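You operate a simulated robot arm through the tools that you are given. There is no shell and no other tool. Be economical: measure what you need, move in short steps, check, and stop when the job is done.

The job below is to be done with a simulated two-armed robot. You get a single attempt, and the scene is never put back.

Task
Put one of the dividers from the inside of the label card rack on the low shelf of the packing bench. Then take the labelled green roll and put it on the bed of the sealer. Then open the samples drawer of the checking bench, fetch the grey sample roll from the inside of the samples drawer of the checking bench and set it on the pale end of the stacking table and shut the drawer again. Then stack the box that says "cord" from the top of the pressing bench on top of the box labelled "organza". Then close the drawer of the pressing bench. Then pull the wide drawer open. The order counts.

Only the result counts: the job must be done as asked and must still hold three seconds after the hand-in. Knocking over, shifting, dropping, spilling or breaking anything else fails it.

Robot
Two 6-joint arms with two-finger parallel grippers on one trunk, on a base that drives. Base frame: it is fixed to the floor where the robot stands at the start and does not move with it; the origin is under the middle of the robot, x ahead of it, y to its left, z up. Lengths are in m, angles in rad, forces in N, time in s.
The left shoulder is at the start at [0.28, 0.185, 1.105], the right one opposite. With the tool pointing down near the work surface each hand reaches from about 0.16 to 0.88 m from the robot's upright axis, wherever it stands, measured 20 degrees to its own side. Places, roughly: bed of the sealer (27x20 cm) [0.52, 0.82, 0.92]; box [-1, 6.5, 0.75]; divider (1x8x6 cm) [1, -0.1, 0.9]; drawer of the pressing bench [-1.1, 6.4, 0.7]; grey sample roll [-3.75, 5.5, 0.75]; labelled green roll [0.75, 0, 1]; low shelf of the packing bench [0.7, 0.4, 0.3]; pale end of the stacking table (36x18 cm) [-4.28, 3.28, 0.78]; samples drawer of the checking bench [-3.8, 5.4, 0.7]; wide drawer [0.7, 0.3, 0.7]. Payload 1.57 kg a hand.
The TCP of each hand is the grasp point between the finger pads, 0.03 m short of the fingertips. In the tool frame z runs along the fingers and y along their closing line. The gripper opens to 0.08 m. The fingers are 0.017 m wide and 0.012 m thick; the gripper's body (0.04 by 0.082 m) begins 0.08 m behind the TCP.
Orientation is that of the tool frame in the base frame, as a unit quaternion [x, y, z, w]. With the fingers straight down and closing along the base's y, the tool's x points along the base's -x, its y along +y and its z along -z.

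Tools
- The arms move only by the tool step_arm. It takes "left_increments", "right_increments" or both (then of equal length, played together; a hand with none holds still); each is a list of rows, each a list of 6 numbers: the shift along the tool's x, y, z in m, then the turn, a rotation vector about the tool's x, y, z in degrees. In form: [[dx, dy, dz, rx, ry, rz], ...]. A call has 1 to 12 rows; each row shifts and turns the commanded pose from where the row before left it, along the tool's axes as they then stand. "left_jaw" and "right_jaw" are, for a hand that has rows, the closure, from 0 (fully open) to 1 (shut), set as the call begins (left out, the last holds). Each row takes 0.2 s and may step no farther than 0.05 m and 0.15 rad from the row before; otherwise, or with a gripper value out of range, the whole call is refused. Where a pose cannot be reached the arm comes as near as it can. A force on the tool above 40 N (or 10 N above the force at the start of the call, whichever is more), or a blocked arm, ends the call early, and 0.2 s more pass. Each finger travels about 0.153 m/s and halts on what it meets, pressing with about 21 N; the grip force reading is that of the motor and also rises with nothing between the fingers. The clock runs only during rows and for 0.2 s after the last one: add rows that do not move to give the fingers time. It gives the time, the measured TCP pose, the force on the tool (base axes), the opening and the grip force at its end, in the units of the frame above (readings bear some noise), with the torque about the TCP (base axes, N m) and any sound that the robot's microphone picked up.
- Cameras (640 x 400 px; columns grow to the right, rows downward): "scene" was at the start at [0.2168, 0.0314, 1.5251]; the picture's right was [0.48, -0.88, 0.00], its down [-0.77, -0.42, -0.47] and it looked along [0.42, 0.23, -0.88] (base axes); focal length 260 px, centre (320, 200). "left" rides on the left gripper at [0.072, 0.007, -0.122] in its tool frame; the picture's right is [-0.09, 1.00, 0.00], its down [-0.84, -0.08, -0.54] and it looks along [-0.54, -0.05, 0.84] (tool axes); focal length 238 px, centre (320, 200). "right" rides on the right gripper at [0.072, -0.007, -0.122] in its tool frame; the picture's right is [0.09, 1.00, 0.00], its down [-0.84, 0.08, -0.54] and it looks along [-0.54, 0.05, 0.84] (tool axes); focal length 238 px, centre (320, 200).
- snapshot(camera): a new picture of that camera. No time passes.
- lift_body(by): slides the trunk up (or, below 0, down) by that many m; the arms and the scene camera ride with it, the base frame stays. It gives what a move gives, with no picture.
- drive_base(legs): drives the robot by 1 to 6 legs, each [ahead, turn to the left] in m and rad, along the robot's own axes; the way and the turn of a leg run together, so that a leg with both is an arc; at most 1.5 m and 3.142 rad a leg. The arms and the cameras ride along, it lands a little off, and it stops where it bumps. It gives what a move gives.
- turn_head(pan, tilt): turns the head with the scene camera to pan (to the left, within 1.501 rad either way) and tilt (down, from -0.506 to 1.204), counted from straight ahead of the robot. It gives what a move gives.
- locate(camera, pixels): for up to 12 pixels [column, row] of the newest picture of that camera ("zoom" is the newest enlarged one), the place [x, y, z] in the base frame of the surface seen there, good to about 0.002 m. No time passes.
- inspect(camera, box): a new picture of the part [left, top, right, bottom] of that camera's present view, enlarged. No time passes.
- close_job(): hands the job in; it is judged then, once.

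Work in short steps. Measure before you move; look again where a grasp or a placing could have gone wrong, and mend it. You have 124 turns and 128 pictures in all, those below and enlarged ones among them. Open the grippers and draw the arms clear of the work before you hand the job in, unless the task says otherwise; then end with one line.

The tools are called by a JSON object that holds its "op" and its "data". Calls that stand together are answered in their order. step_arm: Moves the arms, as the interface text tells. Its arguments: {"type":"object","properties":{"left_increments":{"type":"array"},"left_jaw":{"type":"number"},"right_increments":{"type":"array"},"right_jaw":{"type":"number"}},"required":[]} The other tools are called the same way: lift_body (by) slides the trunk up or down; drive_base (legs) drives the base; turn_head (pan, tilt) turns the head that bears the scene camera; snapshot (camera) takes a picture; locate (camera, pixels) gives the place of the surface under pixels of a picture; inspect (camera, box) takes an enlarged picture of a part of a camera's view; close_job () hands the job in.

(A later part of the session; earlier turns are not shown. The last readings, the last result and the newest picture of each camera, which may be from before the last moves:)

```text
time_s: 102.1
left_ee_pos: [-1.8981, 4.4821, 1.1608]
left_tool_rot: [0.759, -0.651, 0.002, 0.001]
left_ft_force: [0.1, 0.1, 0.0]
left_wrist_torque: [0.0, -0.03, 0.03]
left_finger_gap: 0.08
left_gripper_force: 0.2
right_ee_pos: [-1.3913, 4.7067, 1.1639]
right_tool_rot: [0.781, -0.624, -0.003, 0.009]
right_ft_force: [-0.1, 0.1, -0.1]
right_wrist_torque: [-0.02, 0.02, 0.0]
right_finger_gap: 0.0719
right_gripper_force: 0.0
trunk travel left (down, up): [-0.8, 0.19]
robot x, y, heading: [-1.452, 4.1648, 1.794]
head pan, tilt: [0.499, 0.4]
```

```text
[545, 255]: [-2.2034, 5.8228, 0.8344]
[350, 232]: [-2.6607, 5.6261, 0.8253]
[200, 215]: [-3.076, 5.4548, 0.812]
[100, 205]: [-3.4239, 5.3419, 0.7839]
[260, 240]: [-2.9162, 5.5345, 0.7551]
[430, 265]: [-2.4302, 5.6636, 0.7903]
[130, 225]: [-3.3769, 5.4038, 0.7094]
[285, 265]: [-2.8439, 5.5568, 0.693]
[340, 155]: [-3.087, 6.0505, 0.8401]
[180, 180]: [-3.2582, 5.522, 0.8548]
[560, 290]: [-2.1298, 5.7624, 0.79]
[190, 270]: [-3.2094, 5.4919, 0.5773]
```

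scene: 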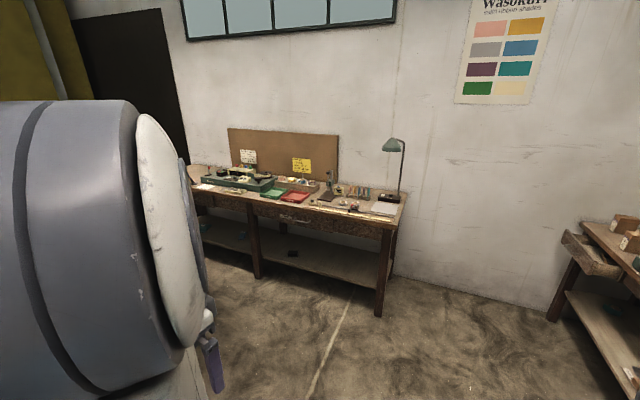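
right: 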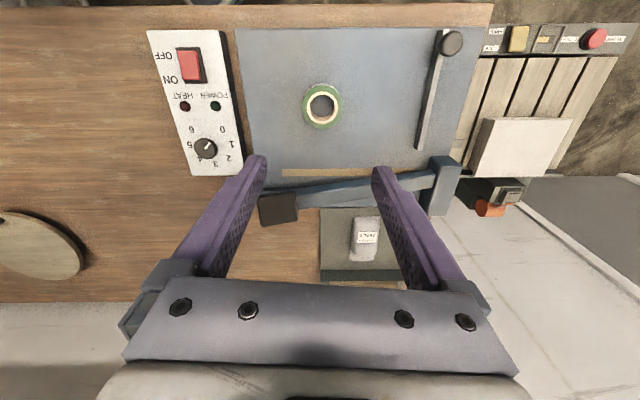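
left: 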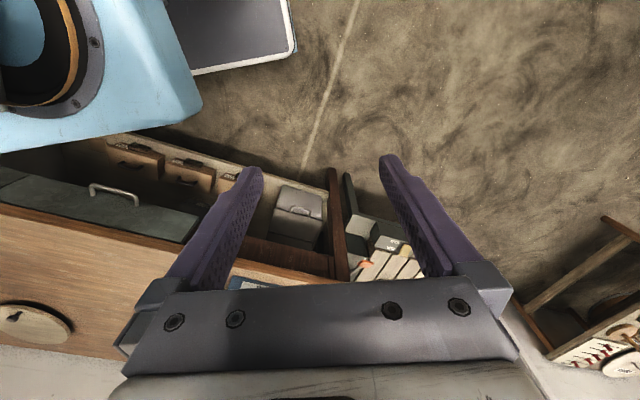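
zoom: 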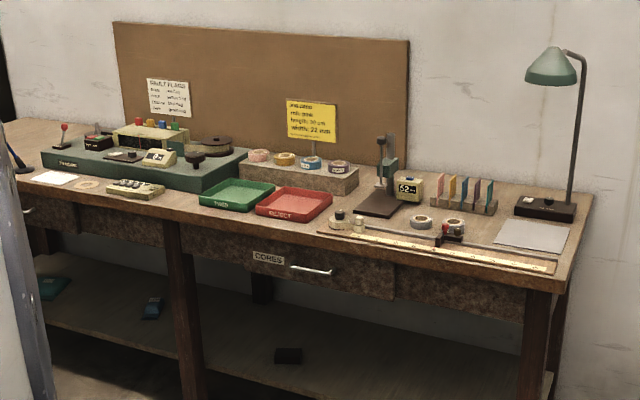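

The samples drawer is the left one, centred around x'≈−2.03. I turn toward the bench's left end and check the floor there before driving.

{"op": "drive_base", "data": {"legs": [[0, 1.31]]}}

{"op": "turn_head", "data": {"pan": 0.0, "tilt": 0.5}}

{"op": "snapshot", "data": {"camera": "scene"}}

{"op": "locate", "data": {"camera": "scene", "pixels": [[320, 200], [200, 200], [250, 180], [150, 220], [100, 200], [400, 180], [450, 200], [320, 300]]}}

```text
time_s: 104.0
left_ee_pos: [-1.9906, 4.2638, 1.1591]
left_tool_rot: [0.878, -0.479, 0.001, 0.0]
left_ft_force: [-0.2, 0.3, -0.3]
left_wrist_torque: [-0.01, 0.0, 0.01]
left_finger_gap: 0.08
left_gripper_force: 0.0
right_ee_pos: [-1.6204, 4.6767, 1.1637]
right_tool_rot: [0.895, -0.446, -0.001, 0.009]
right_ft_force: [0.5, -0.2, 0.0]
right_wrist_torque: [0.01, -0.01, 0.02]
right_finger_gap: 0.0719
right_gripper_force: 0.0
trunk travel left (down, up): [-0.8, 0.19]
robot x, y, heading: [-1.4597, 4.1547, 2.194]
head pan, tilt: [0.499, 0.4]
stopped in leg 1: the robot was blocked; the commanded pose is now the measured one
```

```text
time_s: 104.9
left_ee_pos: [-1.9895, 4.2637, 1.1596]
left_tool_rot: [0.878, -0.479, 0.001, -0.001]
left_ft_force: [-0.5, -0.6, 0.3]
left_wrist_torque: [-0.02, 0.02, 0.01]
left_finger_gap: 0.08
left_gripper_force: 0.0
right_ee_pos: [-1.6206, 4.6775, 1.164]
right_tool_rot: [0.894, -0.447, 0.0, 0.008]
right_ft_force: [-0.3, -0.4, 0.6]
right_wrist_torque: [0.03, -0.01, -0.07]
right_finger_gap: 0.072
right_gripper_force: 0.1
trunk travel left (down, up): [-0.8, 0.19]
robot x, y, heading: [-1.4555, 4.1562, 2.193]
head pan, tilt: [0.0, 0.499]
```

```text
70 pictures are left
```

scene: 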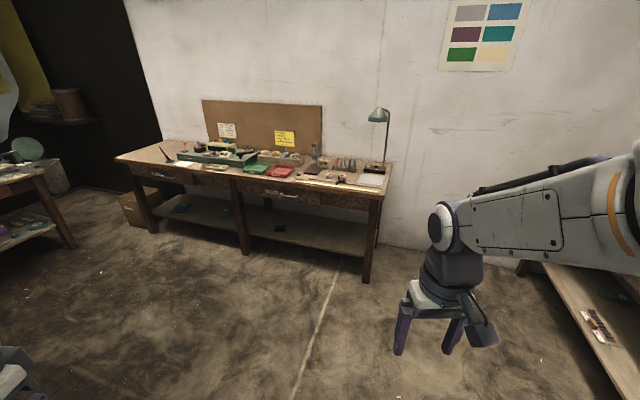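

```text
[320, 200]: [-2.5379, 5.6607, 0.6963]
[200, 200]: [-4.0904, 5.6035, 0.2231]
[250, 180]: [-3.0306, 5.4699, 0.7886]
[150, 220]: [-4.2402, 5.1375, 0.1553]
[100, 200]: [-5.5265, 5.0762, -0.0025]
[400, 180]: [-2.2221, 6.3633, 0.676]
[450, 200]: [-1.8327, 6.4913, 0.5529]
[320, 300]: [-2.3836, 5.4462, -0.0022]
```

The rotation was blocked, probably by the hand truck close behind my right rear. I roll forward first, then turn and head for the samples drawer.

{"op": "drive_base", "data": {"legs": [[0.45, 0], [0, 1.08]]}}

{"op": "turn_head", "data": {"pan": 0.6, "tilt": 0.4}}

{"op": "snapshot", "data": {"camera": "scene"}}

```text
time_s: 110.4
left_ee_pos: [-2.0598, 4.0986, 1.16]
left_tool_rot: [0.999, 0.047, 0.001, -0.001]
left_ft_force: [0.0, 0.0, 0.0]
left_wrist_torque: [0.02, -0.04, 0.01]
left_finger_gap: 0.08
left_gripper_force: 0.0
right_ee_pos: [-2.255, 4.6173, 1.1648]
right_tool_rot: [0.997, 0.083, 0.004, 0.008]
right_ft_force: [0.0, -0.1, -1.3]
right_wrist_torque: [-0.01, 0.0, -0.03]
right_finger_gap: 0.0719
right_gripper_force: 0.1
trunk travel left (down, up): [-0.8, 0.19]
robot x, y, heading: [-1.7197, 4.5249, -2.994]
head pan, tilt: [0.0, 0.499]
```

```text
time_s: 111.4
left_ee_pos: [-2.0578, 4.0994, 1.1606]
left_tool_rot: [0.999, 0.047, 0.001, -0.001]
left_ft_force: [-0.1, 0.3, -0.4]
left_wrist_torque: [0.02, 0.0, 0.0]
left_finger_gap: 0.0799
left_gripper_force: 0.0
right_ee_pos: [-2.2551, 4.6177, 1.163]
right_tool_rot: [0.997, 0.083, 0.005, 0.007]
right_ft_force: [0.0, 0.6, -0.4]
right_wrist_torque: [0.01, -0.03, 0.03]
right_finger_gap: 0.0719
right_gripper_force: 0.0
trunk travel left (down, up): [-0.8, 0.19]
robot x, y, heading: [-1.7204, 4.5223, -2.995]
head pan, tilt: [0.6, 0.4]
```

```text
69 pictures are left
```

scene: 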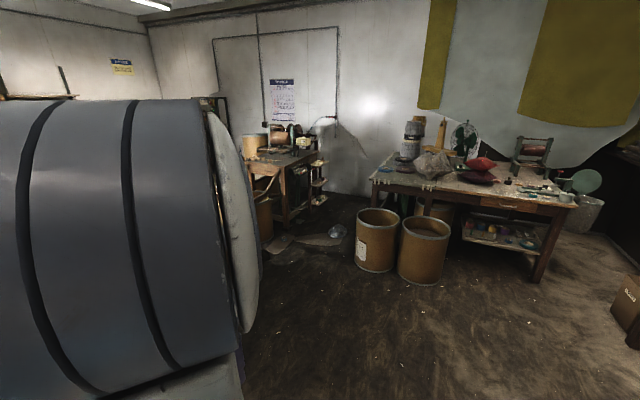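

The path along the bench is free; the stacking table is at (470,190). I locate it for later, then drive to the drawer and face the checking bench.

{"op": "locate", "data": {"camera": "scene", "pixels": [[378, 180], [545, 203], [560, 195], [400, 170], [460, 190], [500, 185], [375, 220], [425, 225]]}}

{"op": "inspect", "data": {"camera": "scene", "box": [340, 110, 640, 300]}}

{"op": "drive_base", "data": {"legs": [[1.5, 0], [0.5, 0], [0, -1.41]]}}

{"op": "turn_head", "data": {"pan": 0.0, "tilt": 0.7}}

{"op": "snapshot", "data": {"camera": "scene"}}

```text
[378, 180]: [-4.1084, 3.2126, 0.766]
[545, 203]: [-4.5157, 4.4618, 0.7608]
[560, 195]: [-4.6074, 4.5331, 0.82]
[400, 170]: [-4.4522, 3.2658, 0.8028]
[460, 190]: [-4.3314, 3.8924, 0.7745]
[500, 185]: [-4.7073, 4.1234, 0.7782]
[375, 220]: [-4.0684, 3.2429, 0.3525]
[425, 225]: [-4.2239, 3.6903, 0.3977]
```

```text
2.11 times, centred on (490, 205) of scene
```

zoom: 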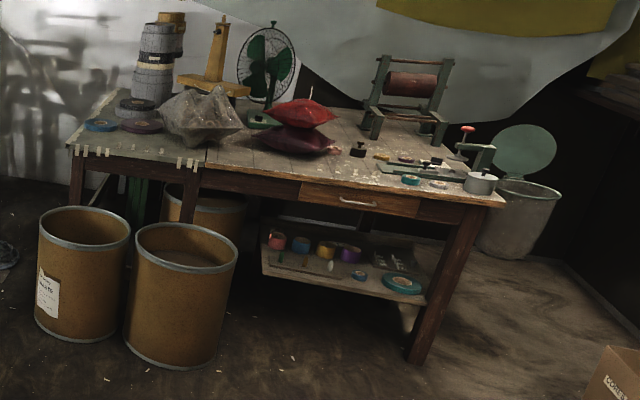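

```text
time_s: 124.7
left_ee_pos: [-4.1403, 4.5498, 1.16]
left_tool_rot: [0.783, -0.622, 0.001, 0.0]
left_ft_force: [-0.3, 0.8, 0.5]
left_wrist_torque: [-0.02, -0.01, 0.02]
left_finger_gap: 0.08
left_gripper_force: 0.0
right_ee_pos: [-3.6514, 4.8138, 1.1652]
right_tool_rot: [0.805, -0.594, -0.002, 0.008]
right_ft_force: [0.2, -0.5, 0.3]
right_wrist_torque: [0.01, -0.03, -0.01]
right_finger_gap: 0.0719
right_gripper_force: 0.0
trunk travel left (down, up): [-0.8, 0.19]
robot x, y, heading: [-3.6766, 4.2698, 1.852]
head pan, tilt: [0.6, 0.4]
```

```text
time_s: 125.7
left_ee_pos: [-4.1402, 4.5504, 1.1582]
left_tool_rot: [0.783, -0.623, 0.002, 0.0]
left_ft_force: [-0.5, 0.1, 0.3]
left_wrist_torque: [0.03, 0.05, -0.03]
left_finger_gap: 0.0803
left_gripper_force: 0.1
right_ee_pos: [-3.6519, 4.8131, 1.1644]
right_tool_rot: [0.805, -0.594, -0.003, 0.008]
right_ft_force: [0.4, -0.4, 0.8]
right_wrist_torque: [0.02, 0.01, 0.03]
right_finger_gap: 0.0721
right_gripper_force: 0.1
trunk travel left (down, up): [-0.8, 0.19]
robot x, y, heading: [-3.6755, 4.2663, 1.847]
head pan, tilt: [0.0, 0.7]
```

```text
67 pictures are left
```

scene: 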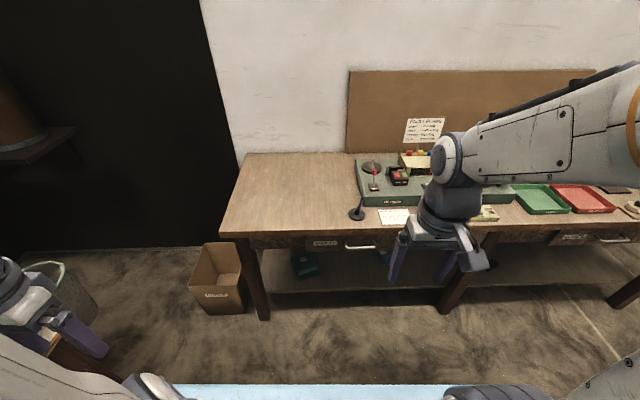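

The samples drawer with its handle is at (358,247). I enlarge and locate the handle.

{"op": "inspect", "data": {"camera": "scene", "box": [230, 200, 430, 310]}}

{"op": "locate", "data": {"camera": "zoom", "pixels": [[365, 148], [405, 150], [450, 150], [365, 140], [450, 142], [300, 140], [350, 125], [300, 105], [470, 150], [230, 160], [410, 158]]}}

```text
3.20 times, centred on (330, 255) of scene
```

zoom: 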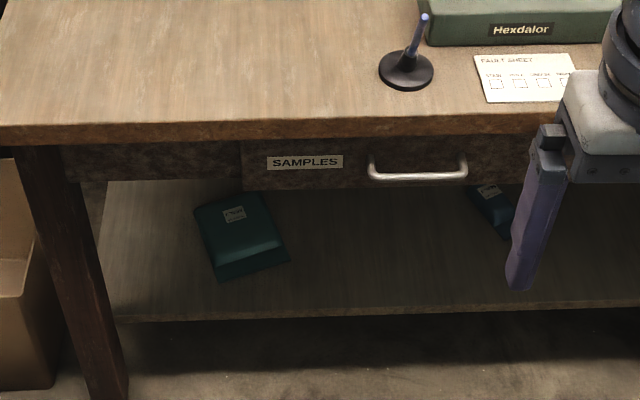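

```text
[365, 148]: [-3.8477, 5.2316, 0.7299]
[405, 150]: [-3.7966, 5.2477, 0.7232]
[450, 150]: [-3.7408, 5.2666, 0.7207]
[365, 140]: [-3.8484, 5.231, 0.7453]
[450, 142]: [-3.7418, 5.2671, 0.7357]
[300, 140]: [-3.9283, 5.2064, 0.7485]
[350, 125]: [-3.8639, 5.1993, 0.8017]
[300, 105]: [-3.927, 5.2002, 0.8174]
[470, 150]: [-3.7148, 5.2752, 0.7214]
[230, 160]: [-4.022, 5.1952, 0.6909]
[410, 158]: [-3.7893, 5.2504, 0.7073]
```

My pixels were above the bar; the bar itself is at zoom y≈176. I locate it precisely.

{"op": "locate", "data": {"camera": "zoom", "pixels": [[375, 176], [390, 177], [417, 177], [440, 176], [460, 174], [371, 165], [463, 162], [371, 157], [417, 185], [300, 162], [417, 165], [520, 150]]}}

```text
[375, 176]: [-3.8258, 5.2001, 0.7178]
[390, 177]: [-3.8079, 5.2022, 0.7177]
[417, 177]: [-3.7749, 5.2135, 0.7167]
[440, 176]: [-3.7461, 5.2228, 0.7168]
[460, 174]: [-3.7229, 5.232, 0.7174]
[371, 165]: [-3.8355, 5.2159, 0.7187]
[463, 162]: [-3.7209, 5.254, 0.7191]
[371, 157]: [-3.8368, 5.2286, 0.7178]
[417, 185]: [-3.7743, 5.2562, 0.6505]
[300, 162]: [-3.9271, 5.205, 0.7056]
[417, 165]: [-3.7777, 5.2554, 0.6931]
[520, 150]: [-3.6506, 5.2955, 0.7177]
```

Bar centre ≈(−3.777, 5.213, 0.716), 4 cm proud of the drawer face. I square up, turn the right hand to point forward-down with vertical closing, and lower the trunk 0.2.

{"op": "step_arm", "data": {"right_increments": [[0, 0, 0, 0, 0, 8.2], [0, 0, 0, 0, 0, 8.2], [0, 0, 0, 0, 0, 8.2], [0, 0, 0, 0, 0, 8.2], [0, 0, 0, 0, 0, 8.2], [0, 0, 0, 0, 0, 8.2], [0, 0, 0, 0, 0, 8.2], [0, 0, 0, 0, 0, 8.2], [0, 0, 0, 0, 0, 8.2], [0, 0, 0, 0, 0, 8.2], [0, 0, 0, 0, 0, 8]], "right_jaw": 0.3}}

{"op": "step_arm", "data": {"right_increments": [[0, 0, 0, -7.9, 0, 0], [0, 0, 0, -7.9, 0, 0], [0, 0, 0, -7.9, 0, 0], [0, 0, 0, -7.9, 0, 0], [0, 0, 0, -7.9, 0, 0], [0, 0, 0, -7.9, 0, 0], [0, 0, 0, -7.9, 0, 0]]}}

{"op": "lift_body", "data": {"by": -0.2}}

{"op": "drive_base", "data": {"legs": [[0, 0.024], [0.1, 0]]}}

{"op": "snapshot", "data": {"camera": "scene"}}

```text
time_s: 128.1
left_ee_pos: [-4.1401, 4.551, 1.1607]
left_tool_rot: [0.783, -0.622, 0.002, 0.0]
left_ft_force: [-0.2, -0.3, -0.3]
left_wrist_torque: [-0.02, 0.01, -0.01]
left_finger_gap: 0.0801
left_gripper_force: 0.0
right_ee_pos: [-3.6521, 4.8124, 1.1643]
right_tool_rot: [-0.147, 0.989, -0.005, -0.007]
right_ft_force: [0.0, 0.3, -0.5]
right_wrist_torque: [0.01, -0.02, 0.02]
right_finger_gap: 0.056
right_gripper_force: 0.1
trunk travel left (down, up): [-0.8, 0.19]
robot x, y, heading: [-3.6733, 4.2701, 1.851]
head pan, tilt: [0.0, 0.7]
```

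```text
time_s: 129.7
left_ee_pos: [-4.1401, 4.5495, 1.1615]
left_tool_rot: [0.782, -0.623, 0.001, 0.0]
left_ft_force: [0.7, 0.1, 0.2]
left_wrist_torque: [-0.01, 0.0, -0.02]
left_finger_gap: 0.0799
left_gripper_force: 0.0
right_ee_pos: [-3.6926, 4.9217, 1.2272]
right_tool_rot: [-0.135, 0.898, 0.41, -0.078]
right_ft_force: [-0.5, 0.2, -0.2]
right_wrist_torque: [0.0, -0.02, -0.05]
right_finger_gap: 0.056
right_gripper_force: 0.0
right hand out of reach, approached as far as the arm can: row 2, 3, 4, 5, 6, 7
trunk travel left (down, up): [-0.8, 0.19]
robot x, y, heading: [-3.6728, 4.2646, 1.852]
head pan, tilt: [0.0, 0.7]
```

```text
time_s: 131.9
left_ee_pos: [-4.1396, 4.5493, 0.9602]
left_tool_rot: [0.783, -0.623, 0.002, 0.0]
left_ft_force: [0.9, 0.2, -0.2]
left_wrist_torque: [0.0, -0.02, 0.01]
left_finger_gap: 0.0803
left_gripper_force: 0.1
right_ee_pos: [-3.694, 4.9222, 1.0259]
right_tool_rot: [-0.135, 0.899, 0.409, -0.077]
right_ft_force: [0.5, -0.5, -0.4]
right_wrist_torque: [0.03, 0.02, 0.01]
right_finger_gap: 0.056
right_gripper_force: 0.0
trunk travel left (down, up): [-0.6, 0.39]
robot x, y, heading: [-3.6756, 4.2697, 1.851]
head pan, tilt: [0.0, 0.7]
```

```text
time_s: 133.4
left_ee_pos: [-4.1773, 4.6311, 0.9602]
left_tool_rot: [0.791, -0.612, 0.002, 0.0]
left_ft_force: [0.1, 0.2, 0.3]
left_wrist_torque: [0.01, -0.02, 0.03]
left_finger_gap: 0.0799
left_gripper_force: 0.1
right_ee_pos: [-3.7415, 5.0152, 1.0261]
right_tool_rot: [-0.148, 0.897, 0.408, -0.082]
right_ft_force: [-0.8, -0.6, -0.4]
right_wrist_torque: [0.01, 0.0, 0.03]
right_finger_gap: 0.0559
right_gripper_force: 0.0
trunk travel left (down, up): [-0.6, 0.39]
robot x, y, heading: [-3.7023, 4.3633, 1.879]
head pan, tilt: [0.0, 0.7]
```

```text
65 pictures are left
```

scene: 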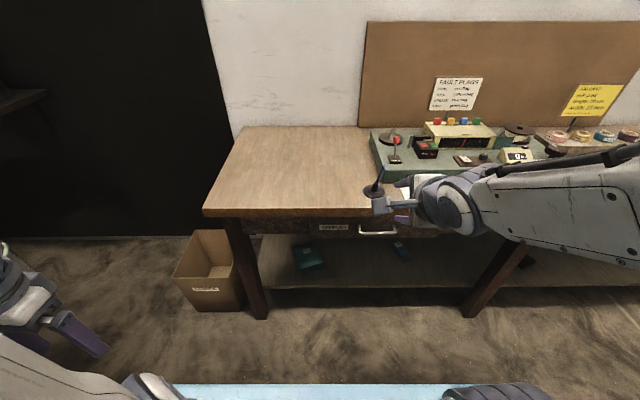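

The arm ended a bit off its commanded pose (nose down ≈41°, TCP (−3.742, 5.015, 1.026)). I test with two rows forward-down to see how it tracks.

{"op": "step_arm", "data": {"right_increments": [[-0.003, 0.0025, 0.0465, 0, 0, 0], [-0.003, 0.0025, 0.0465, 0, 0, 0], [0, 0, 0, 0, 0, 0]]}}

```text
time_s: 134.2
left_ee_pos: [-4.1772, 4.6333, 0.9593]
left_tool_rot: [0.791, -0.612, 0.001, 0.0]
left_ft_force: [-0.1, -0.1, -0.3]
left_wrist_torque: [0.01, 0.0, 0.02]
left_finger_gap: 0.08
left_gripper_force: 0.0
right_ee_pos: [-3.7619, 5.0871, 0.9671]
right_tool_rot: [-0.147, 0.897, 0.408, -0.083]
right_ft_force: [0.6, 0.9, -0.3]
right_wrist_torque: [0.0, 0.0, -0.02]
right_finger_gap: 0.0562
right_gripper_force: 0.0
trunk travel left (down, up): [-0.6, 0.39]
robot x, y, heading: [-3.7072, 4.3619, 1.875]
head pan, tilt: [0.0, 0.7]
```

It tracks from the measured pose now. I move on a straight line to a pre-grasp 7 cm short of the bar.

{"op": "step_arm", "data": {"right_increments": [[-0.0069, -0.0218, 0.0374, 0, 0, 0], [-0.0069, -0.0218, 0.0374, 0, 0, 0], [-0.0069, -0.0218, 0.0374, 0, 0, 0], [-0.0069, -0.0218, 0.0374, 0, 0, 0], [-0.0069, -0.0218, 0.0374, 0, 0, 0], [0, 0, 0, 0, 0, 0]]}}

{"op": "snapshot", "data": {"camera": "right"}}

{"op": "inspect", "data": {"camera": "scene", "box": [280, 150, 520, 300]}}

```text
time_s: 135.6
left_ee_pos: [-4.1764, 4.6316, 0.9597]
left_tool_rot: [0.791, -0.612, 0.0, 0.0]
left_ft_force: [-0.5, -0.1, 0.5]
left_wrist_torque: [0.01, -0.01, -0.01]
left_finger_gap: 0.0802
left_gripper_force: 0.1
right_ee_pos: [-3.7571, 5.1643, 0.7606]
right_tool_rot: [-0.147, 0.897, 0.408, -0.083]
right_ft_force: [1.0, 0.1, -0.4]
right_wrist_torque: [0.0, -0.04, 0.0]
right_finger_gap: 0.0561
right_gripper_force: 0.0
trunk travel left (down, up): [-0.6, 0.39]
robot x, y, heading: [-3.7083, 4.3629, 1.879]
head pan, tilt: [0.0, 0.7]
```

```text
64 pictures are left
```

right: 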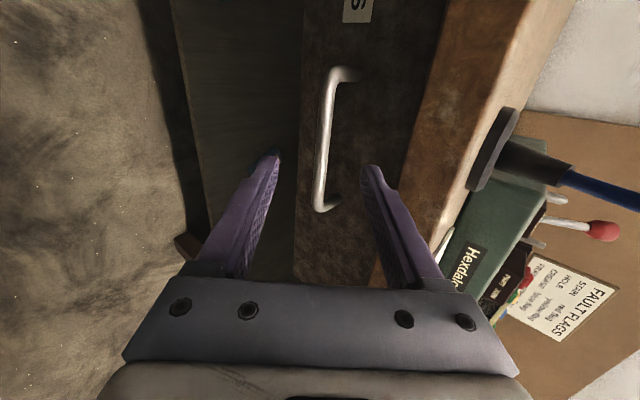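

```text
2.67 times, centred on (400, 225) of scene
```

zoom: 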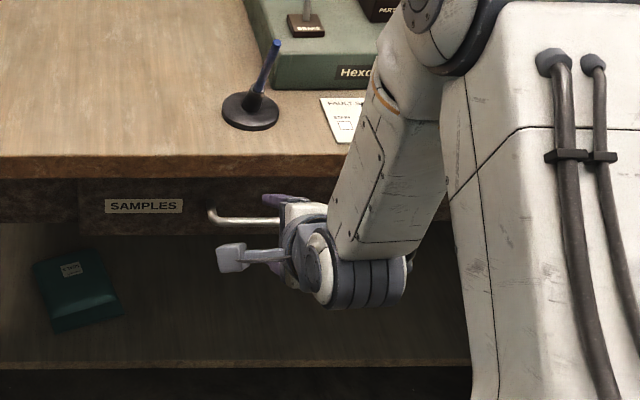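

The bar lies between the fingers at column 325. I advance 0.06 m along the fingers and close.

{"op": "step_arm", "data": {"right_increments": [[0, 0, 0.03, 0, 0, 0], [0, 0, 0.03, 0, 0, 0], [0, 0, 0, 0, 0, 0]]}}

{"op": "step_arm", "data": {"right_increments": [[0, 0, 0, 0, 0, 0], [0, 0, 0, 0, 0, 0], [0, 0, 0, 0, 0, 0]], "right_jaw": 1}}

{"op": "snapshot", "data": {"camera": "right"}}

```text
time_s: 136.4
left_ee_pos: [-4.1764, 4.6313, 0.9613]
left_tool_rot: [0.79, -0.612, 0.001, -0.001]
left_ft_force: [-0.5, 0.8, -0.4]
left_wrist_torque: [0.0, 0.03, -0.02]
left_finger_gap: 0.08
left_gripper_force: 0.0
right_ee_pos: [-3.7726, 5.2049, 0.7255]
right_tool_rot: [-0.147, 0.897, 0.409, -0.083]
right_ft_force: [7.3, -23.0, 18.4]
right_wrist_torque: [1.05, 0.26, -0.16]
right_finger_gap: 0.0545
right_gripper_force: 0.3
trunk travel left (down, up): [-0.6, 0.39]
robot x, y, heading: [-3.7038, 4.3588, 1.874]
head pan, tilt: [0.0, 0.7]
```

```text
time_s: 137.2
left_ee_pos: [-4.1773, 4.6324, 0.9599]
left_tool_rot: [0.791, -0.612, 0.002, 0.0]
left_ft_force: [-0.4, 0.7, -0.4]
left_wrist_torque: [-0.02, 0.02, -0.01]
left_finger_gap: 0.0802
left_gripper_force: 0.1
right_ee_pos: [-3.7732, 5.2064, 0.7238]
right_tool_rot: [-0.148, 0.897, 0.408, -0.082]
right_ft_force: [0.5, 1.3, -1.1]
right_wrist_torque: [0.16, -0.47, 0.1]
right_finger_gap: 0.0116
right_gripper_force: 29.1
trunk travel left (down, up): [-0.6, 0.39]
robot x, y, heading: [-3.7058, 4.3651, 1.877]
head pan, tilt: [0.0, 0.7]
```

```text
62 pictures are left
```

right: 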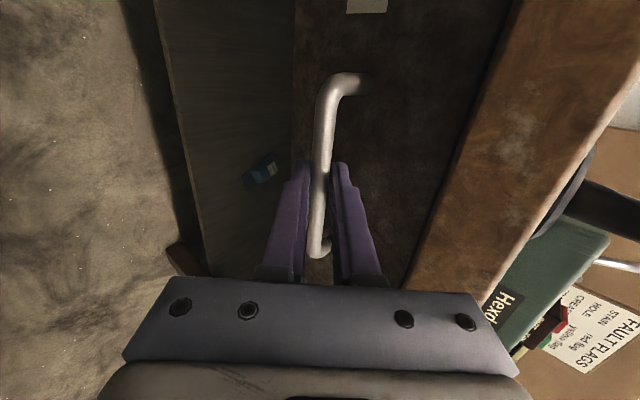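

The bar is gripped (gap 0.0116). I pull the drawer by driving back 0.28 m.

{"op": "drive_base", "data": {"legs": [[-0.28, 0]]}}

{"op": "snapshot", "data": {"camera": "scene"}}

```text
time_s: 139.2
left_ee_pos: [-4.0906, 4.3621, 0.9596]
left_tool_rot: [0.79, -0.612, 0.001, 0.0]
left_ft_force: [-0.9, -0.5, 0.5]
left_wrist_torque: [0.01, 0.01, -0.01]
left_finger_gap: 0.0798
left_gripper_force: 0.1
right_ee_pos: [-3.6856, 4.9353, 0.7235]
right_tool_rot: [-0.145, 0.898, 0.408, -0.082]
right_ft_force: [15.6, 3.5, -3.0]
right_wrist_torque: [0.19, -0.73, -0.16]
right_finger_gap: 0.0119
right_gripper_force: 29.1
trunk travel left (down, up): [-0.6, 0.39]
robot x, y, heading: [-3.6241, 4.0939, 1.867]
head pan, tilt: [0.0, 0.7]
```

```text
61 pictures are left
```

scene: 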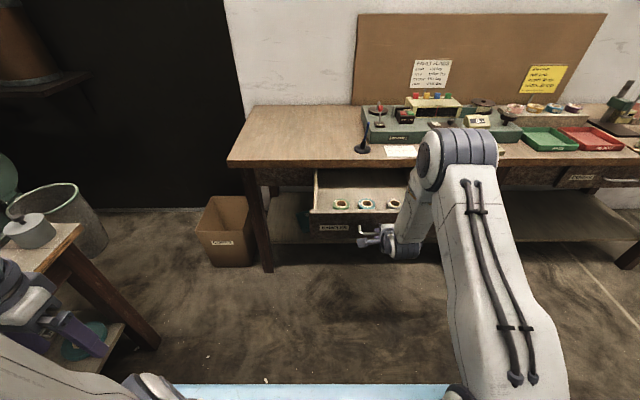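

The drawer is open and rolls are visible inside near (365,204). I release, back the hand off along the fingers, and look closer.

{"op": "step_arm", "data": {"right_increments": [[0, 0, 0, 0, 0, 0], [0, 0, 0, 0, 0, 0], [0, 0, -0.04, 0, 0, 0], [0, 0, -0.05, 0, 0, 0], [0, 0, -0.05, 0, 0, 0]], "right_jaw": 0.2}}

{"op": "inspect", "data": {"camera": "scene", "box": [300, 150, 460, 260]}}

{"op": "snapshot", "data": {"camera": "right"}}

```text
time_s: 140.4
left_ee_pos: [-4.0913, 4.3621, 0.9607]
left_tool_rot: [0.791, -0.612, 0.001, -0.001]
left_ft_force: [0.2, 0.0, -0.2]
left_wrist_torque: [-0.02, -0.01, 0.0]
left_finger_gap: 0.0799
left_gripper_force: 0.1
right_ee_pos: [-3.6506, 4.8352, 0.8143]
right_tool_rot: [-0.146, 0.898, 0.408, -0.082]
right_ft_force: [0.4, 0.3, -0.4]
right_wrist_torque: [-0.02, 0.0, 0.01]
right_finger_gap: 0.0638
right_gripper_force: 0.1
trunk travel left (down, up): [-0.6, 0.39]
robot x, y, heading: [-3.6228, 4.0928, 1.878]
head pan, tilt: [0.0, 0.7]
```

```text
3.64 times, centred on (380, 205) of scene
```

zoom: 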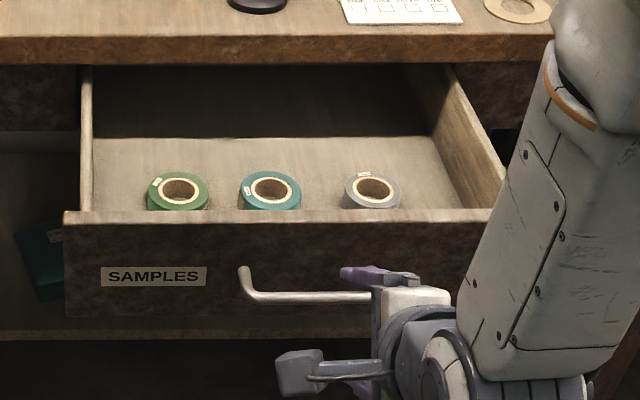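

```text
59 pictures are left
```

right: 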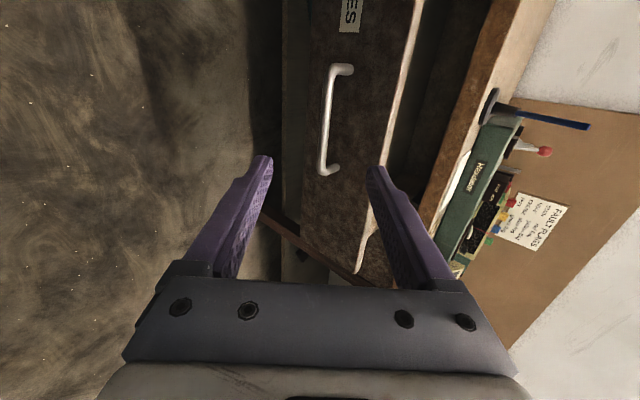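

The grey roll is the right-hand one, zoom (372,190). I locate it, the drawer front's top and floor.

{"op": "inspect", "data": {"camera": "scene", "box": [300, 150, 460, 260]}}

{"op": "locate", "data": {"camera": "zoom", "pixels": [[349, 188], [395, 188], [372, 175], [372, 204], [355, 180], [390, 180], [300, 217], [372, 217], [320, 160], [430, 160], [300, 55], [255, 296]]}}

{"op": "lift_body", "data": {"by": 0.2}}

{"op": "step_arm", "data": {"right_increments": [[0, 0, 0, 7, 0, 0], [0, 0, 0, 7, 0, 0], [0, 0, 0, 7, 0, 0], [0, 0, 0, 7, 0, 0], [0, 0, 0, 7, 0, 0], [0, 0, 0, 7, 0, 0], [0, 0, 0, 7, 0, 0]]}}

{"op": "step_arm", "data": {"right_increments": [[0, 0, 0, 0, 0, -8.2], [0, 0, 0, 0, 0, -8.2], [0, 0, 0, 0, 0, -8.2], [0, 0, 0, 0, 0, -8.2], [0, 0, 0, 0, 0, -8.2], [0, 0, 0, 0, 0, -8.2], [0, 0, 0, 0, 0, -8.2], [0, 0, 0, 0, 0, -8.2], [0, 0, 0, 0, 0, -8.2], [0, 0, 0, 0, 0, -8.2], [0, 0, 0, 0, 0, -8]]}}

```text
3.64 times, centred on (380, 205) of scene
```

zoom: 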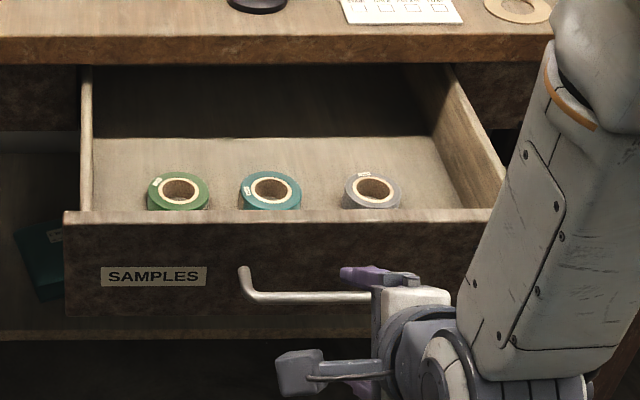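

```text
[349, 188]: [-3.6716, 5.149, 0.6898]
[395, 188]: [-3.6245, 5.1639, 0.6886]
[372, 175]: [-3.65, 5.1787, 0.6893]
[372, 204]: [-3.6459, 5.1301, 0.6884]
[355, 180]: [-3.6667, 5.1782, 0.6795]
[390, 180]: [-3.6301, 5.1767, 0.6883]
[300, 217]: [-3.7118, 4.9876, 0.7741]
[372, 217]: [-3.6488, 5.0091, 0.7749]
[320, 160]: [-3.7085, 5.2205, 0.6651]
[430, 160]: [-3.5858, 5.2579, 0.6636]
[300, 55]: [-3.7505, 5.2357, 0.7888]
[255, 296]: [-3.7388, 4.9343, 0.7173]
```

```text
time_s: 142.5
left_ee_pos: [-4.0917, 4.3614, 1.1609]
left_tool_rot: [0.791, -0.612, 0.002, -0.001]
left_ft_force: [-0.6, -0.2, 0.1]
left_wrist_torque: [-0.01, -0.01, -0.02]
left_finger_gap: 0.0802
left_gripper_force: 0.1
right_ee_pos: [-3.6505, 4.8356, 1.0143]
right_tool_rot: [-0.146, 0.898, 0.408, -0.081]
right_ft_force: [0.3, -0.2, 0.0]
right_wrist_torque: [0.01, 0.02, 0.04]
right_finger_gap: 0.064
right_gripper_force: 0.0
trunk travel left (down, up): [-0.8, 0.19]
robot x, y, heading: [-3.6218, 4.0933, 1.876]
head pan, tilt: [0.0, 0.7]
```

```text
time_s: 144.1
left_ee_pos: [-4.092, 4.3614, 1.1598]
left_tool_rot: [0.79, -0.613, 0.001, 0.0]
left_ft_force: [0.3, -0.3, 0.5]
left_wrist_torque: [0.04, 0.0, 0.04]
left_finger_gap: 0.0798
left_gripper_force: 0.1
right_ee_pos: [-3.6514, 4.8283, 1.0089]
right_tool_rot: [-0.169, 0.985, 0.029, -0.028]
right_ft_force: [-0.2, -1.4, -0.2]
right_wrist_torque: [-0.01, -0.03, -0.01]
right_finger_gap: 0.0641
right_gripper_force: 0.1
right hand out of reach, approached as far as the arm can: row 4, 5, 6
trunk travel left (down, up): [-0.8, 0.19]
robot x, y, heading: [-3.6185, 4.092, 1.875]
head pan, tilt: [0.0, 0.7]
```

```text
time_s: 146.5
left_ee_pos: [-4.0916, 4.3617, 1.1598]
left_tool_rot: [0.79, -0.613, 0.002, 0.0]
left_ft_force: [-1.0, 0.5, 0.6]
left_wrist_torque: [0.03, 0.02, 0.0]
left_finger_gap: 0.0798
left_gripper_force: 0.0
right_ee_pos: [-3.6522, 4.827, 1.0064]
right_tool_rot: [0.817, -0.575, -0.04, -0.001]
right_ft_force: [0.8, -0.1, 0.0]
right_wrist_torque: [0.0, 0.02, 0.02]
right_finger_gap: 0.0641
right_gripper_force: 0.0
trunk travel left (down, up): [-0.8, 0.19]
robot x, y, heading: [-3.6184, 4.0937, 1.873]
head pan, tilt: [0.0, 0.7]
```

Grey roll centre (−3.648, 5.155), top z 0.689, 10 cm in front of the bench edge. I level the hand (4.6° tilt), and roll 0.24 m forward.

{"op": "step_arm", "data": {"right_increments": [[0, 0, 0, 2.7, 3.7, -1], [0, 0, 0, 0, 0, 0]], "right_jaw": 0.1}}

{"op": "drive_base", "data": {"legs": [[0.24, 0]]}}

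{"op": "snapshot", "data": {"camera": "right"}}

```text
time_s: 147.1
left_ee_pos: [-4.0915, 4.3613, 1.1609]
left_tool_rot: [0.79, -0.613, 0.001, -0.001]
left_ft_force: [0.1, 0.9, 0.3]
left_wrist_torque: [0.01, 0.04, -0.06]
left_finger_gap: 0.0798
left_gripper_force: 0.0
right_ee_pos: [-3.6519, 4.826, 1.0073]
right_tool_rot: [0.821, -0.571, 0.0, -0.001]
right_ft_force: [-0.1, 0.7, 0.5]
right_wrist_torque: [0.0, 0.01, -0.01]
right_finger_gap: 0.0721
right_gripper_force: 0.1
trunk travel left (down, up): [-0.8, 0.19]
robot x, y, heading: [-3.6235, 4.0917, 1.874]
head pan, tilt: [0.0, 0.7]
```

```text
time_s: 148.9
left_ee_pos: [-4.1619, 4.5997, 1.1608]
left_tool_rot: [0.788, -0.616, 0.001, 0.001]
left_ft_force: [0.3, 0.0, 0.0]
left_wrist_torque: [-0.02, 0.0, 0.0]
left_finger_gap: 0.0801
left_gripper_force: 0.1
right_ee_pos: [-3.7201, 5.0629, 1.0083]
right_tool_rot: [0.819, -0.573, 0.0, -0.002]
right_ft_force: [0.9, -0.1, 0.4]
right_wrist_torque: [0.01, 0.01, -0.03]
right_finger_gap: 0.0721
right_gripper_force: 0.1
trunk travel left (down, up): [-0.8, 0.19]
robot x, y, heading: [-3.6935, 4.3291, 1.865]
head pan, tilt: [0.0, 0.7]
```

```text
57 pictures are left
```

right: 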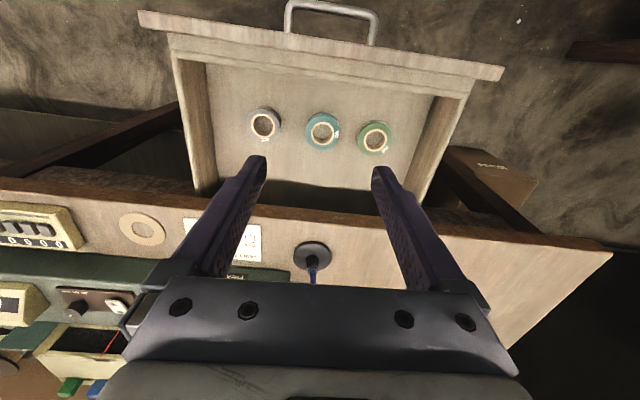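

I locate the roll rim from the hand camera and move above it.

{"op": "locate", "data": {"camera": "right", "pixels": [[253, 124], [277, 124], [265, 112], [265, 136], [265, 124]]}}

{"op": "step_arm", "data": {"right_increments": [[-0.0206, -0.0331, 0.02, 0, 0, 0], [-0.0206, -0.0331, 0.02, 0, 0, 0], [-0.0206, -0.0331, 0.02, 0, 0, 0], [0, 0, 0.04, 0, 0, 0], [0, 0, 0.03, 0, 0, 0], [0, 0, 0, 0, 0, 0]]}}

{"op": "snapshot", "data": {"camera": "right"}}

```text
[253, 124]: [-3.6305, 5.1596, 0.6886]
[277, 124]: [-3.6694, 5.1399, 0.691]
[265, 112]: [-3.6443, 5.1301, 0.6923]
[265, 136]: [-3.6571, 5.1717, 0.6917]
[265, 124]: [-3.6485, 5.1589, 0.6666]
```

```text
time_s: 150.3
left_ee_pos: [-4.163, 4.6012, 1.1606]
left_tool_rot: [0.788, -0.616, 0.001, 0.0]
left_ft_force: [-0.2, 0.4, 0.6]
left_wrist_torque: [-0.03, 0.0, 0.01]
left_finger_gap: 0.0796
left_gripper_force: 0.1
right_ee_pos: [-3.6481, 5.1579, 0.8765]
right_tool_rot: [0.819, -0.573, -0.001, -0.002]
right_ft_force: [0.4, 0.2, -0.3]
right_wrist_torque: [0.02, -0.02, -0.02]
right_finger_gap: 0.0722
right_gripper_force: 0.1
trunk travel left (down, up): [-0.8, 0.19]
robot x, y, heading: [-3.6909, 4.3289, 1.874]
head pan, tilt: [0.0, 0.7]
```

```text
56 pictures are left
```

right: 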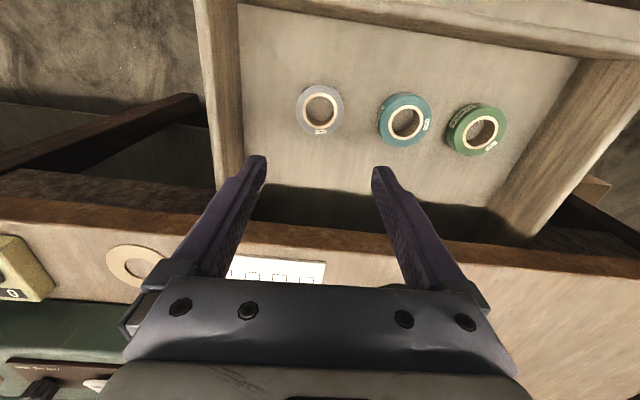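

Estimated centre (−3.649, 5.153); I shift 5 mm and descend to TCP z≈0.704.

{"op": "step_arm", "data": {"right_increments": [[0.0044, 0.0026, 0.04, 0, 0, 0], [0, 0, 0.043, 0, 0, 0], [0, 0, 0.043, 0, 0, 0], [0, 0, 0, 0, 0, 0]]}}

{"op": "snapshot", "data": {"camera": "right"}}

```text
time_s: 151.3
left_ee_pos: [-4.163, 4.6009, 1.1598]
left_tool_rot: [0.788, -0.616, 0.001, 0.0]
left_ft_force: [0.6, -0.4, 0.0]
left_wrist_torque: [-0.02, 0.0, 0.02]
left_finger_gap: 0.0799
left_gripper_force: 0.1
right_ee_pos: [-3.6471, 5.153, 0.7533]
right_tool_rot: [0.82, -0.573, 0.0, -0.002]
right_ft_force: [-0.3, 0.5, -0.2]
right_wrist_torque: [0.0, 0.05, -0.04]
right_finger_gap: 0.0724
right_gripper_force: 0.1
trunk travel left (down, up): [-0.8, 0.19]
robot x, y, heading: [-3.69, 4.3292, 1.865]
head pan, tilt: [0.0, 0.7]
```

```text
55 pictures are left
```

right: 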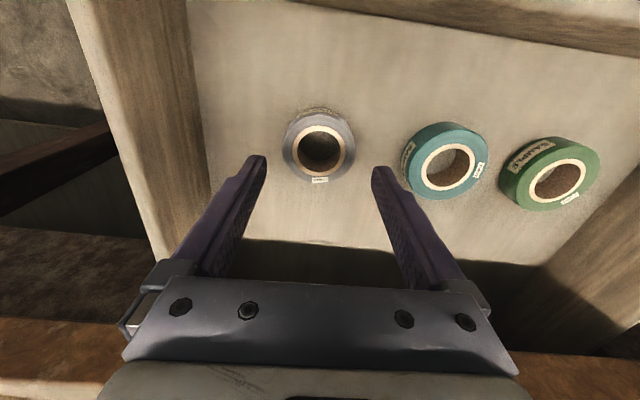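

Centred between the fingers. I go down the last 5 cm, close and lift.

{"op": "step_arm", "data": {"right_increments": [[0, 0, 0.03, 0, 0, 0], [0, 0, 0.019, 0, 0, 0], [0, 0, 0, 0, 0, 0]]}}

{"op": "step_arm", "data": {"right_increments": [[0, 0, 0, 0, 0, 0], [0, 0, 0, 0, 0, 0], [0, 0, 0, 0, 0, 0]], "right_jaw": 1}}

{"op": "step_arm", "data": {"right_increments": [[0, 0, -0.03, 0, 0, 0], [0, 0, -0.05, 0, 0, 0], [0, 0, -0.05, 0, 0, 0], [0, 0, -0.05, 0, 0, 0], [0, 0, -0.05, 0, 0, 0], [0, 0, -0.05, 0, 0, 0], [0, 0, -0.05, 0, 0, 0]]}}

{"op": "snapshot", "data": {"camera": "right"}}

```text
time_s: 152.1
left_ee_pos: [-4.163, 4.6012, 1.1611]
left_tool_rot: [0.788, -0.616, 0.001, -0.001]
left_ft_force: [0.7, 0.1, -0.3]
left_wrist_torque: [0.0, -0.02, 0.0]
left_finger_gap: 0.0801
left_gripper_force: 0.1
right_ee_pos: [-3.6474, 5.1533, 0.7028]
right_tool_rot: [0.82, -0.573, -0.001, -0.001]
right_ft_force: [-0.6, 0.5, 1.1]
right_wrist_torque: [-0.01, -0.05, -0.04]
right_finger_gap: 0.072
right_gripper_force: 0.0
trunk travel left (down, up): [-0.8, 0.19]
robot x, y, heading: [-3.6934, 4.3265, 1.87]
head pan, tilt: [0.0, 0.7]
```

```text
time_s: 152.9
left_ee_pos: [-4.1631, 4.6012, 1.1604]
left_tool_rot: [0.788, -0.616, 0.001, 0.0]
left_ft_force: [0.9, -0.1, 0.8]
left_wrist_torque: [-0.02, -0.04, 0.04]
left_finger_gap: 0.0803
left_gripper_force: 0.0
right_ee_pos: [-3.6476, 5.1546, 0.7036]
right_tool_rot: [0.82, -0.573, 0.0, -0.002]
right_ft_force: [0.4, 1.0, 0.1]
right_wrist_torque: [-0.03, 0.01, 0.0]
right_finger_gap: 0.0583
right_gripper_force: 21.3
trunk travel left (down, up): [-0.8, 0.19]
robot x, y, heading: [-3.6941, 4.3301, 1.867]
head pan, tilt: [0.0, 0.7]
```

```text
time_s: 154.5
left_ee_pos: [-4.1622, 4.6008, 1.1601]
left_tool_rot: [0.788, -0.615, 0.001, 0.0]
left_ft_force: [0.6, 0.1, 0.0]
left_wrist_torque: [0.0, -0.02, -0.02]
left_finger_gap: 0.0803
left_gripper_force: 0.0
right_ee_pos: [-3.6482, 5.1522, 1.033]
right_tool_rot: [0.82, -0.573, -0.001, -0.002]
right_ft_force: [0.1, 0.2, -0.9]
right_wrist_torque: [0.0, 0.0, 0.02]
right_finger_gap: 0.0587
right_gripper_force: 21.0
trunk travel left (down, up): [-0.8, 0.19]
robot x, y, heading: [-3.6919, 4.3258, 1.869]
head pan, tilt: [0.0, 0.7]
```

```text
54 pictures are left
```

right: 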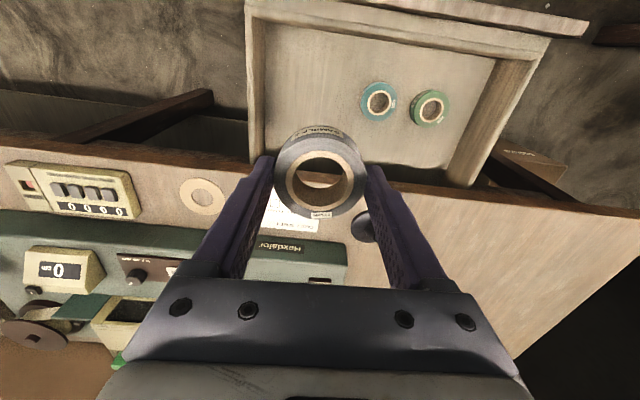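

The grey sample roll is held (bottom 0.039 below TCP). I draw it back and up, then back away and turn left to study the stacking table.

{"op": "step_arm", "data": {"right_increments": [[0.04, 0, -0.025, 0, 0, 0], [0.04, 0, -0.025, 0, 0, 0], [0.04, 0, -0.025, 0, 0, 0], [0.04, 0, -0.025, 0, 0, 0], [0.04, 0, 0, 0, 0, 0], [0.04, 0, 0, 0, 0, 0]]}}

{"op": "drive_base", "data": {"legs": [[-0.3, 0], [0, 1.2]]}}

{"op": "turn_head", "data": {"pan": 0.3, "tilt": 0.6}}

{"op": "snapshot", "data": {"camera": "scene"}}

```text
time_s: 155.9
left_ee_pos: [-4.163, 4.6006, 1.1598]
left_tool_rot: [0.788, -0.615, 0.001, -0.001]
left_ft_force: [-0.4, -0.2, -0.7]
left_wrist_torque: [-0.02, 0.04, -0.02]
left_finger_gap: 0.08
left_gripper_force: 0.1
right_ee_pos: [-3.5666, 4.9237, 1.1359]
right_tool_rot: [0.82, -0.572, 0.0, -0.001]
right_ft_force: [-0.4, -0.2, 0.2]
right_wrist_torque: [-0.03, 0.0, 0.0]
right_finger_gap: 0.0582
right_gripper_force: 20.9
trunk travel left (down, up): [-0.8, 0.19]
robot x, y, heading: [-3.6947, 4.3273, 1.871]
head pan, tilt: [0.0, 0.7]
```

```text
time_s: 159.9
left_ee_pos: [-4.1353, 3.9392, 1.1607]
left_tool_rot: [0.951, -0.308, 0.001, 0.0]
left_ft_force: [-0.4, -0.1, 0.8]
left_wrist_torque: [0.04, 0.0, 0.04]
left_finger_gap: 0.08
left_gripper_force: 0.0
right_ee_pos: [-3.8876, 4.5699, 1.1341]
right_tool_rot: [0.966, -0.257, -0.001, -0.001]
right_ft_force: [0.1, -0.3, -0.1]
right_wrist_torque: [0.0, 0.04, -0.01]
right_finger_gap: 0.0587
right_gripper_force: 20.9
trunk travel left (down, up): [-0.8, 0.19]
robot x, y, heading: [-3.607, 4.0346, 2.565]
head pan, tilt: [0.0, 0.7]
stopped in leg 2: the robot was blocked; the commanded pose is now the measured one
```

```text
time_s: 160.7
left_ee_pos: [-4.1365, 3.9396, 1.1607]
left_tool_rot: [0.952, -0.307, 0.001, -0.002]
left_ft_force: [0.1, 0.9, 0.4]
left_wrist_torque: [0.0, -0.01, 0.0]
left_finger_gap: 0.0801
left_gripper_force: 0.0
right_ee_pos: [-3.8882, 4.571, 1.1345]
right_tool_rot: [0.966, -0.257, 0.0, -0.001]
right_ft_force: [0.1, -0.5, 0.5]
right_wrist_torque: [0.04, 0.0, 0.01]
right_finger_gap: 0.0585
right_gripper_force: 21.3
trunk travel left (down, up): [-0.8, 0.19]
robot x, y, heading: [-3.6014, 4.0339, 2.567]
head pan, tilt: [0.3, 0.6]
```

```text
53 pictures are left
```

scene: 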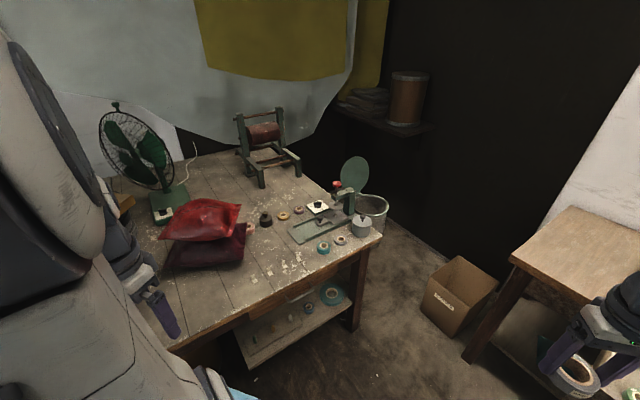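

The turn was blocked partway, maybe by a drum on my left. I look down to the left.

{"op": "turn_head", "data": {"pan": 1.1, "tilt": 0.9}}

{"op": "snapshot", "data": {"camera": "scene"}}

{"op": "snapshot", "data": {"camera": "left"}}

```text
time_s: 161.8
left_ee_pos: [-4.136, 3.9391, 1.1607]
left_tool_rot: [0.952, -0.308, 0.002, -0.001]
left_ft_force: [0.7, 0.4, 0.5]
left_wrist_torque: [-0.01, 0.03, -0.01]
left_finger_gap: 0.08
left_gripper_force: 0.1
right_ee_pos: [-3.8885, 4.5694, 1.135]
right_tool_rot: [0.966, -0.257, -0.001, 0.0]
right_ft_force: [0.9, -0.1, -0.5]
right_wrist_torque: [0.02, -0.03, 0.0]
right_finger_gap: 0.0584
right_gripper_force: 21.3
trunk travel left (down, up): [-0.8, 0.19]
robot x, y, heading: [-3.6002, 4.0329, 2.568]
head pan, tilt: [1.1, 0.901]
```

```text
52 pictures are left
```

scene: 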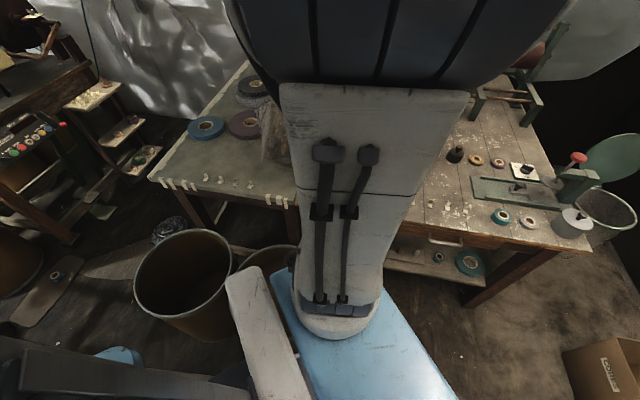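

```text
51 pictures are left
```

left: 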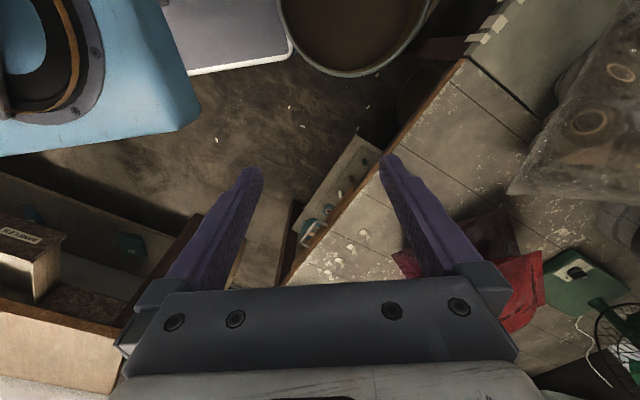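

The base corner touches the nearer drum. The pale end lies at scene (225,165) with free space near its front. I locate its corners, items and the drums.

{"op": "locate", "data": {"camera": "scene", "pixels": [[155, 178], [285, 195], [225, 165], [200, 150], [240, 165], [207, 128], [245, 123], [265, 155], [190, 238], [230, 270], [140, 285], [240, 80]]}}

{"op": "inspect", "data": {"camera": "scene", "box": [130, 60, 310, 220]}}

{"op": "locate", "data": {"camera": "left", "pixels": [[350, 75], [290, 30], [430, 20], [500, 20], [580, 30], [288, 55], [470, 60], [350, 30]]}}

```text
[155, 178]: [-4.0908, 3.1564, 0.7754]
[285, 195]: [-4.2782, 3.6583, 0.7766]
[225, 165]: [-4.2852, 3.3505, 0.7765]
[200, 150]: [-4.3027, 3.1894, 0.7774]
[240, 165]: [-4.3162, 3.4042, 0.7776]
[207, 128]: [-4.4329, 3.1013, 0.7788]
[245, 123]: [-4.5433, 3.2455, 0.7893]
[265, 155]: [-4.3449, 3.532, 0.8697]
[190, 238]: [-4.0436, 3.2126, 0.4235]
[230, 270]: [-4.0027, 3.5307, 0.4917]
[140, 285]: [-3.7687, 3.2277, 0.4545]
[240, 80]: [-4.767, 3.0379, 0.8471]
```

```text
2.50 times, centred on (220, 140) of scene
```

zoom: 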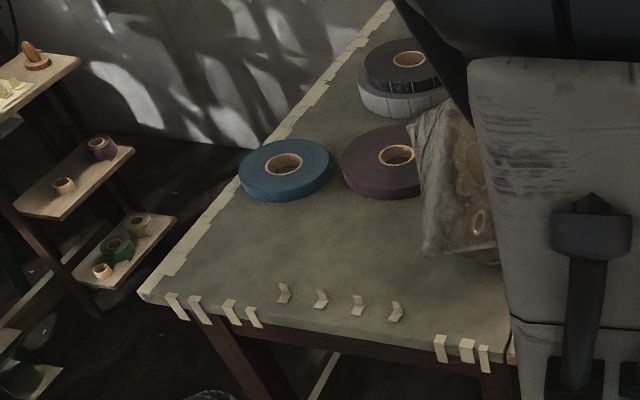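

```text
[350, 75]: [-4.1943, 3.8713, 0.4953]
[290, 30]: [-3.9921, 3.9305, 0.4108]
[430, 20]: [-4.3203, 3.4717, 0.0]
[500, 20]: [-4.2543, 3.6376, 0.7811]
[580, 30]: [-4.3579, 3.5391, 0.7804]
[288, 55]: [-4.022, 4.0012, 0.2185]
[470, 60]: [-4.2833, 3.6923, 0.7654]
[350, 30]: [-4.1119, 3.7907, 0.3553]
```

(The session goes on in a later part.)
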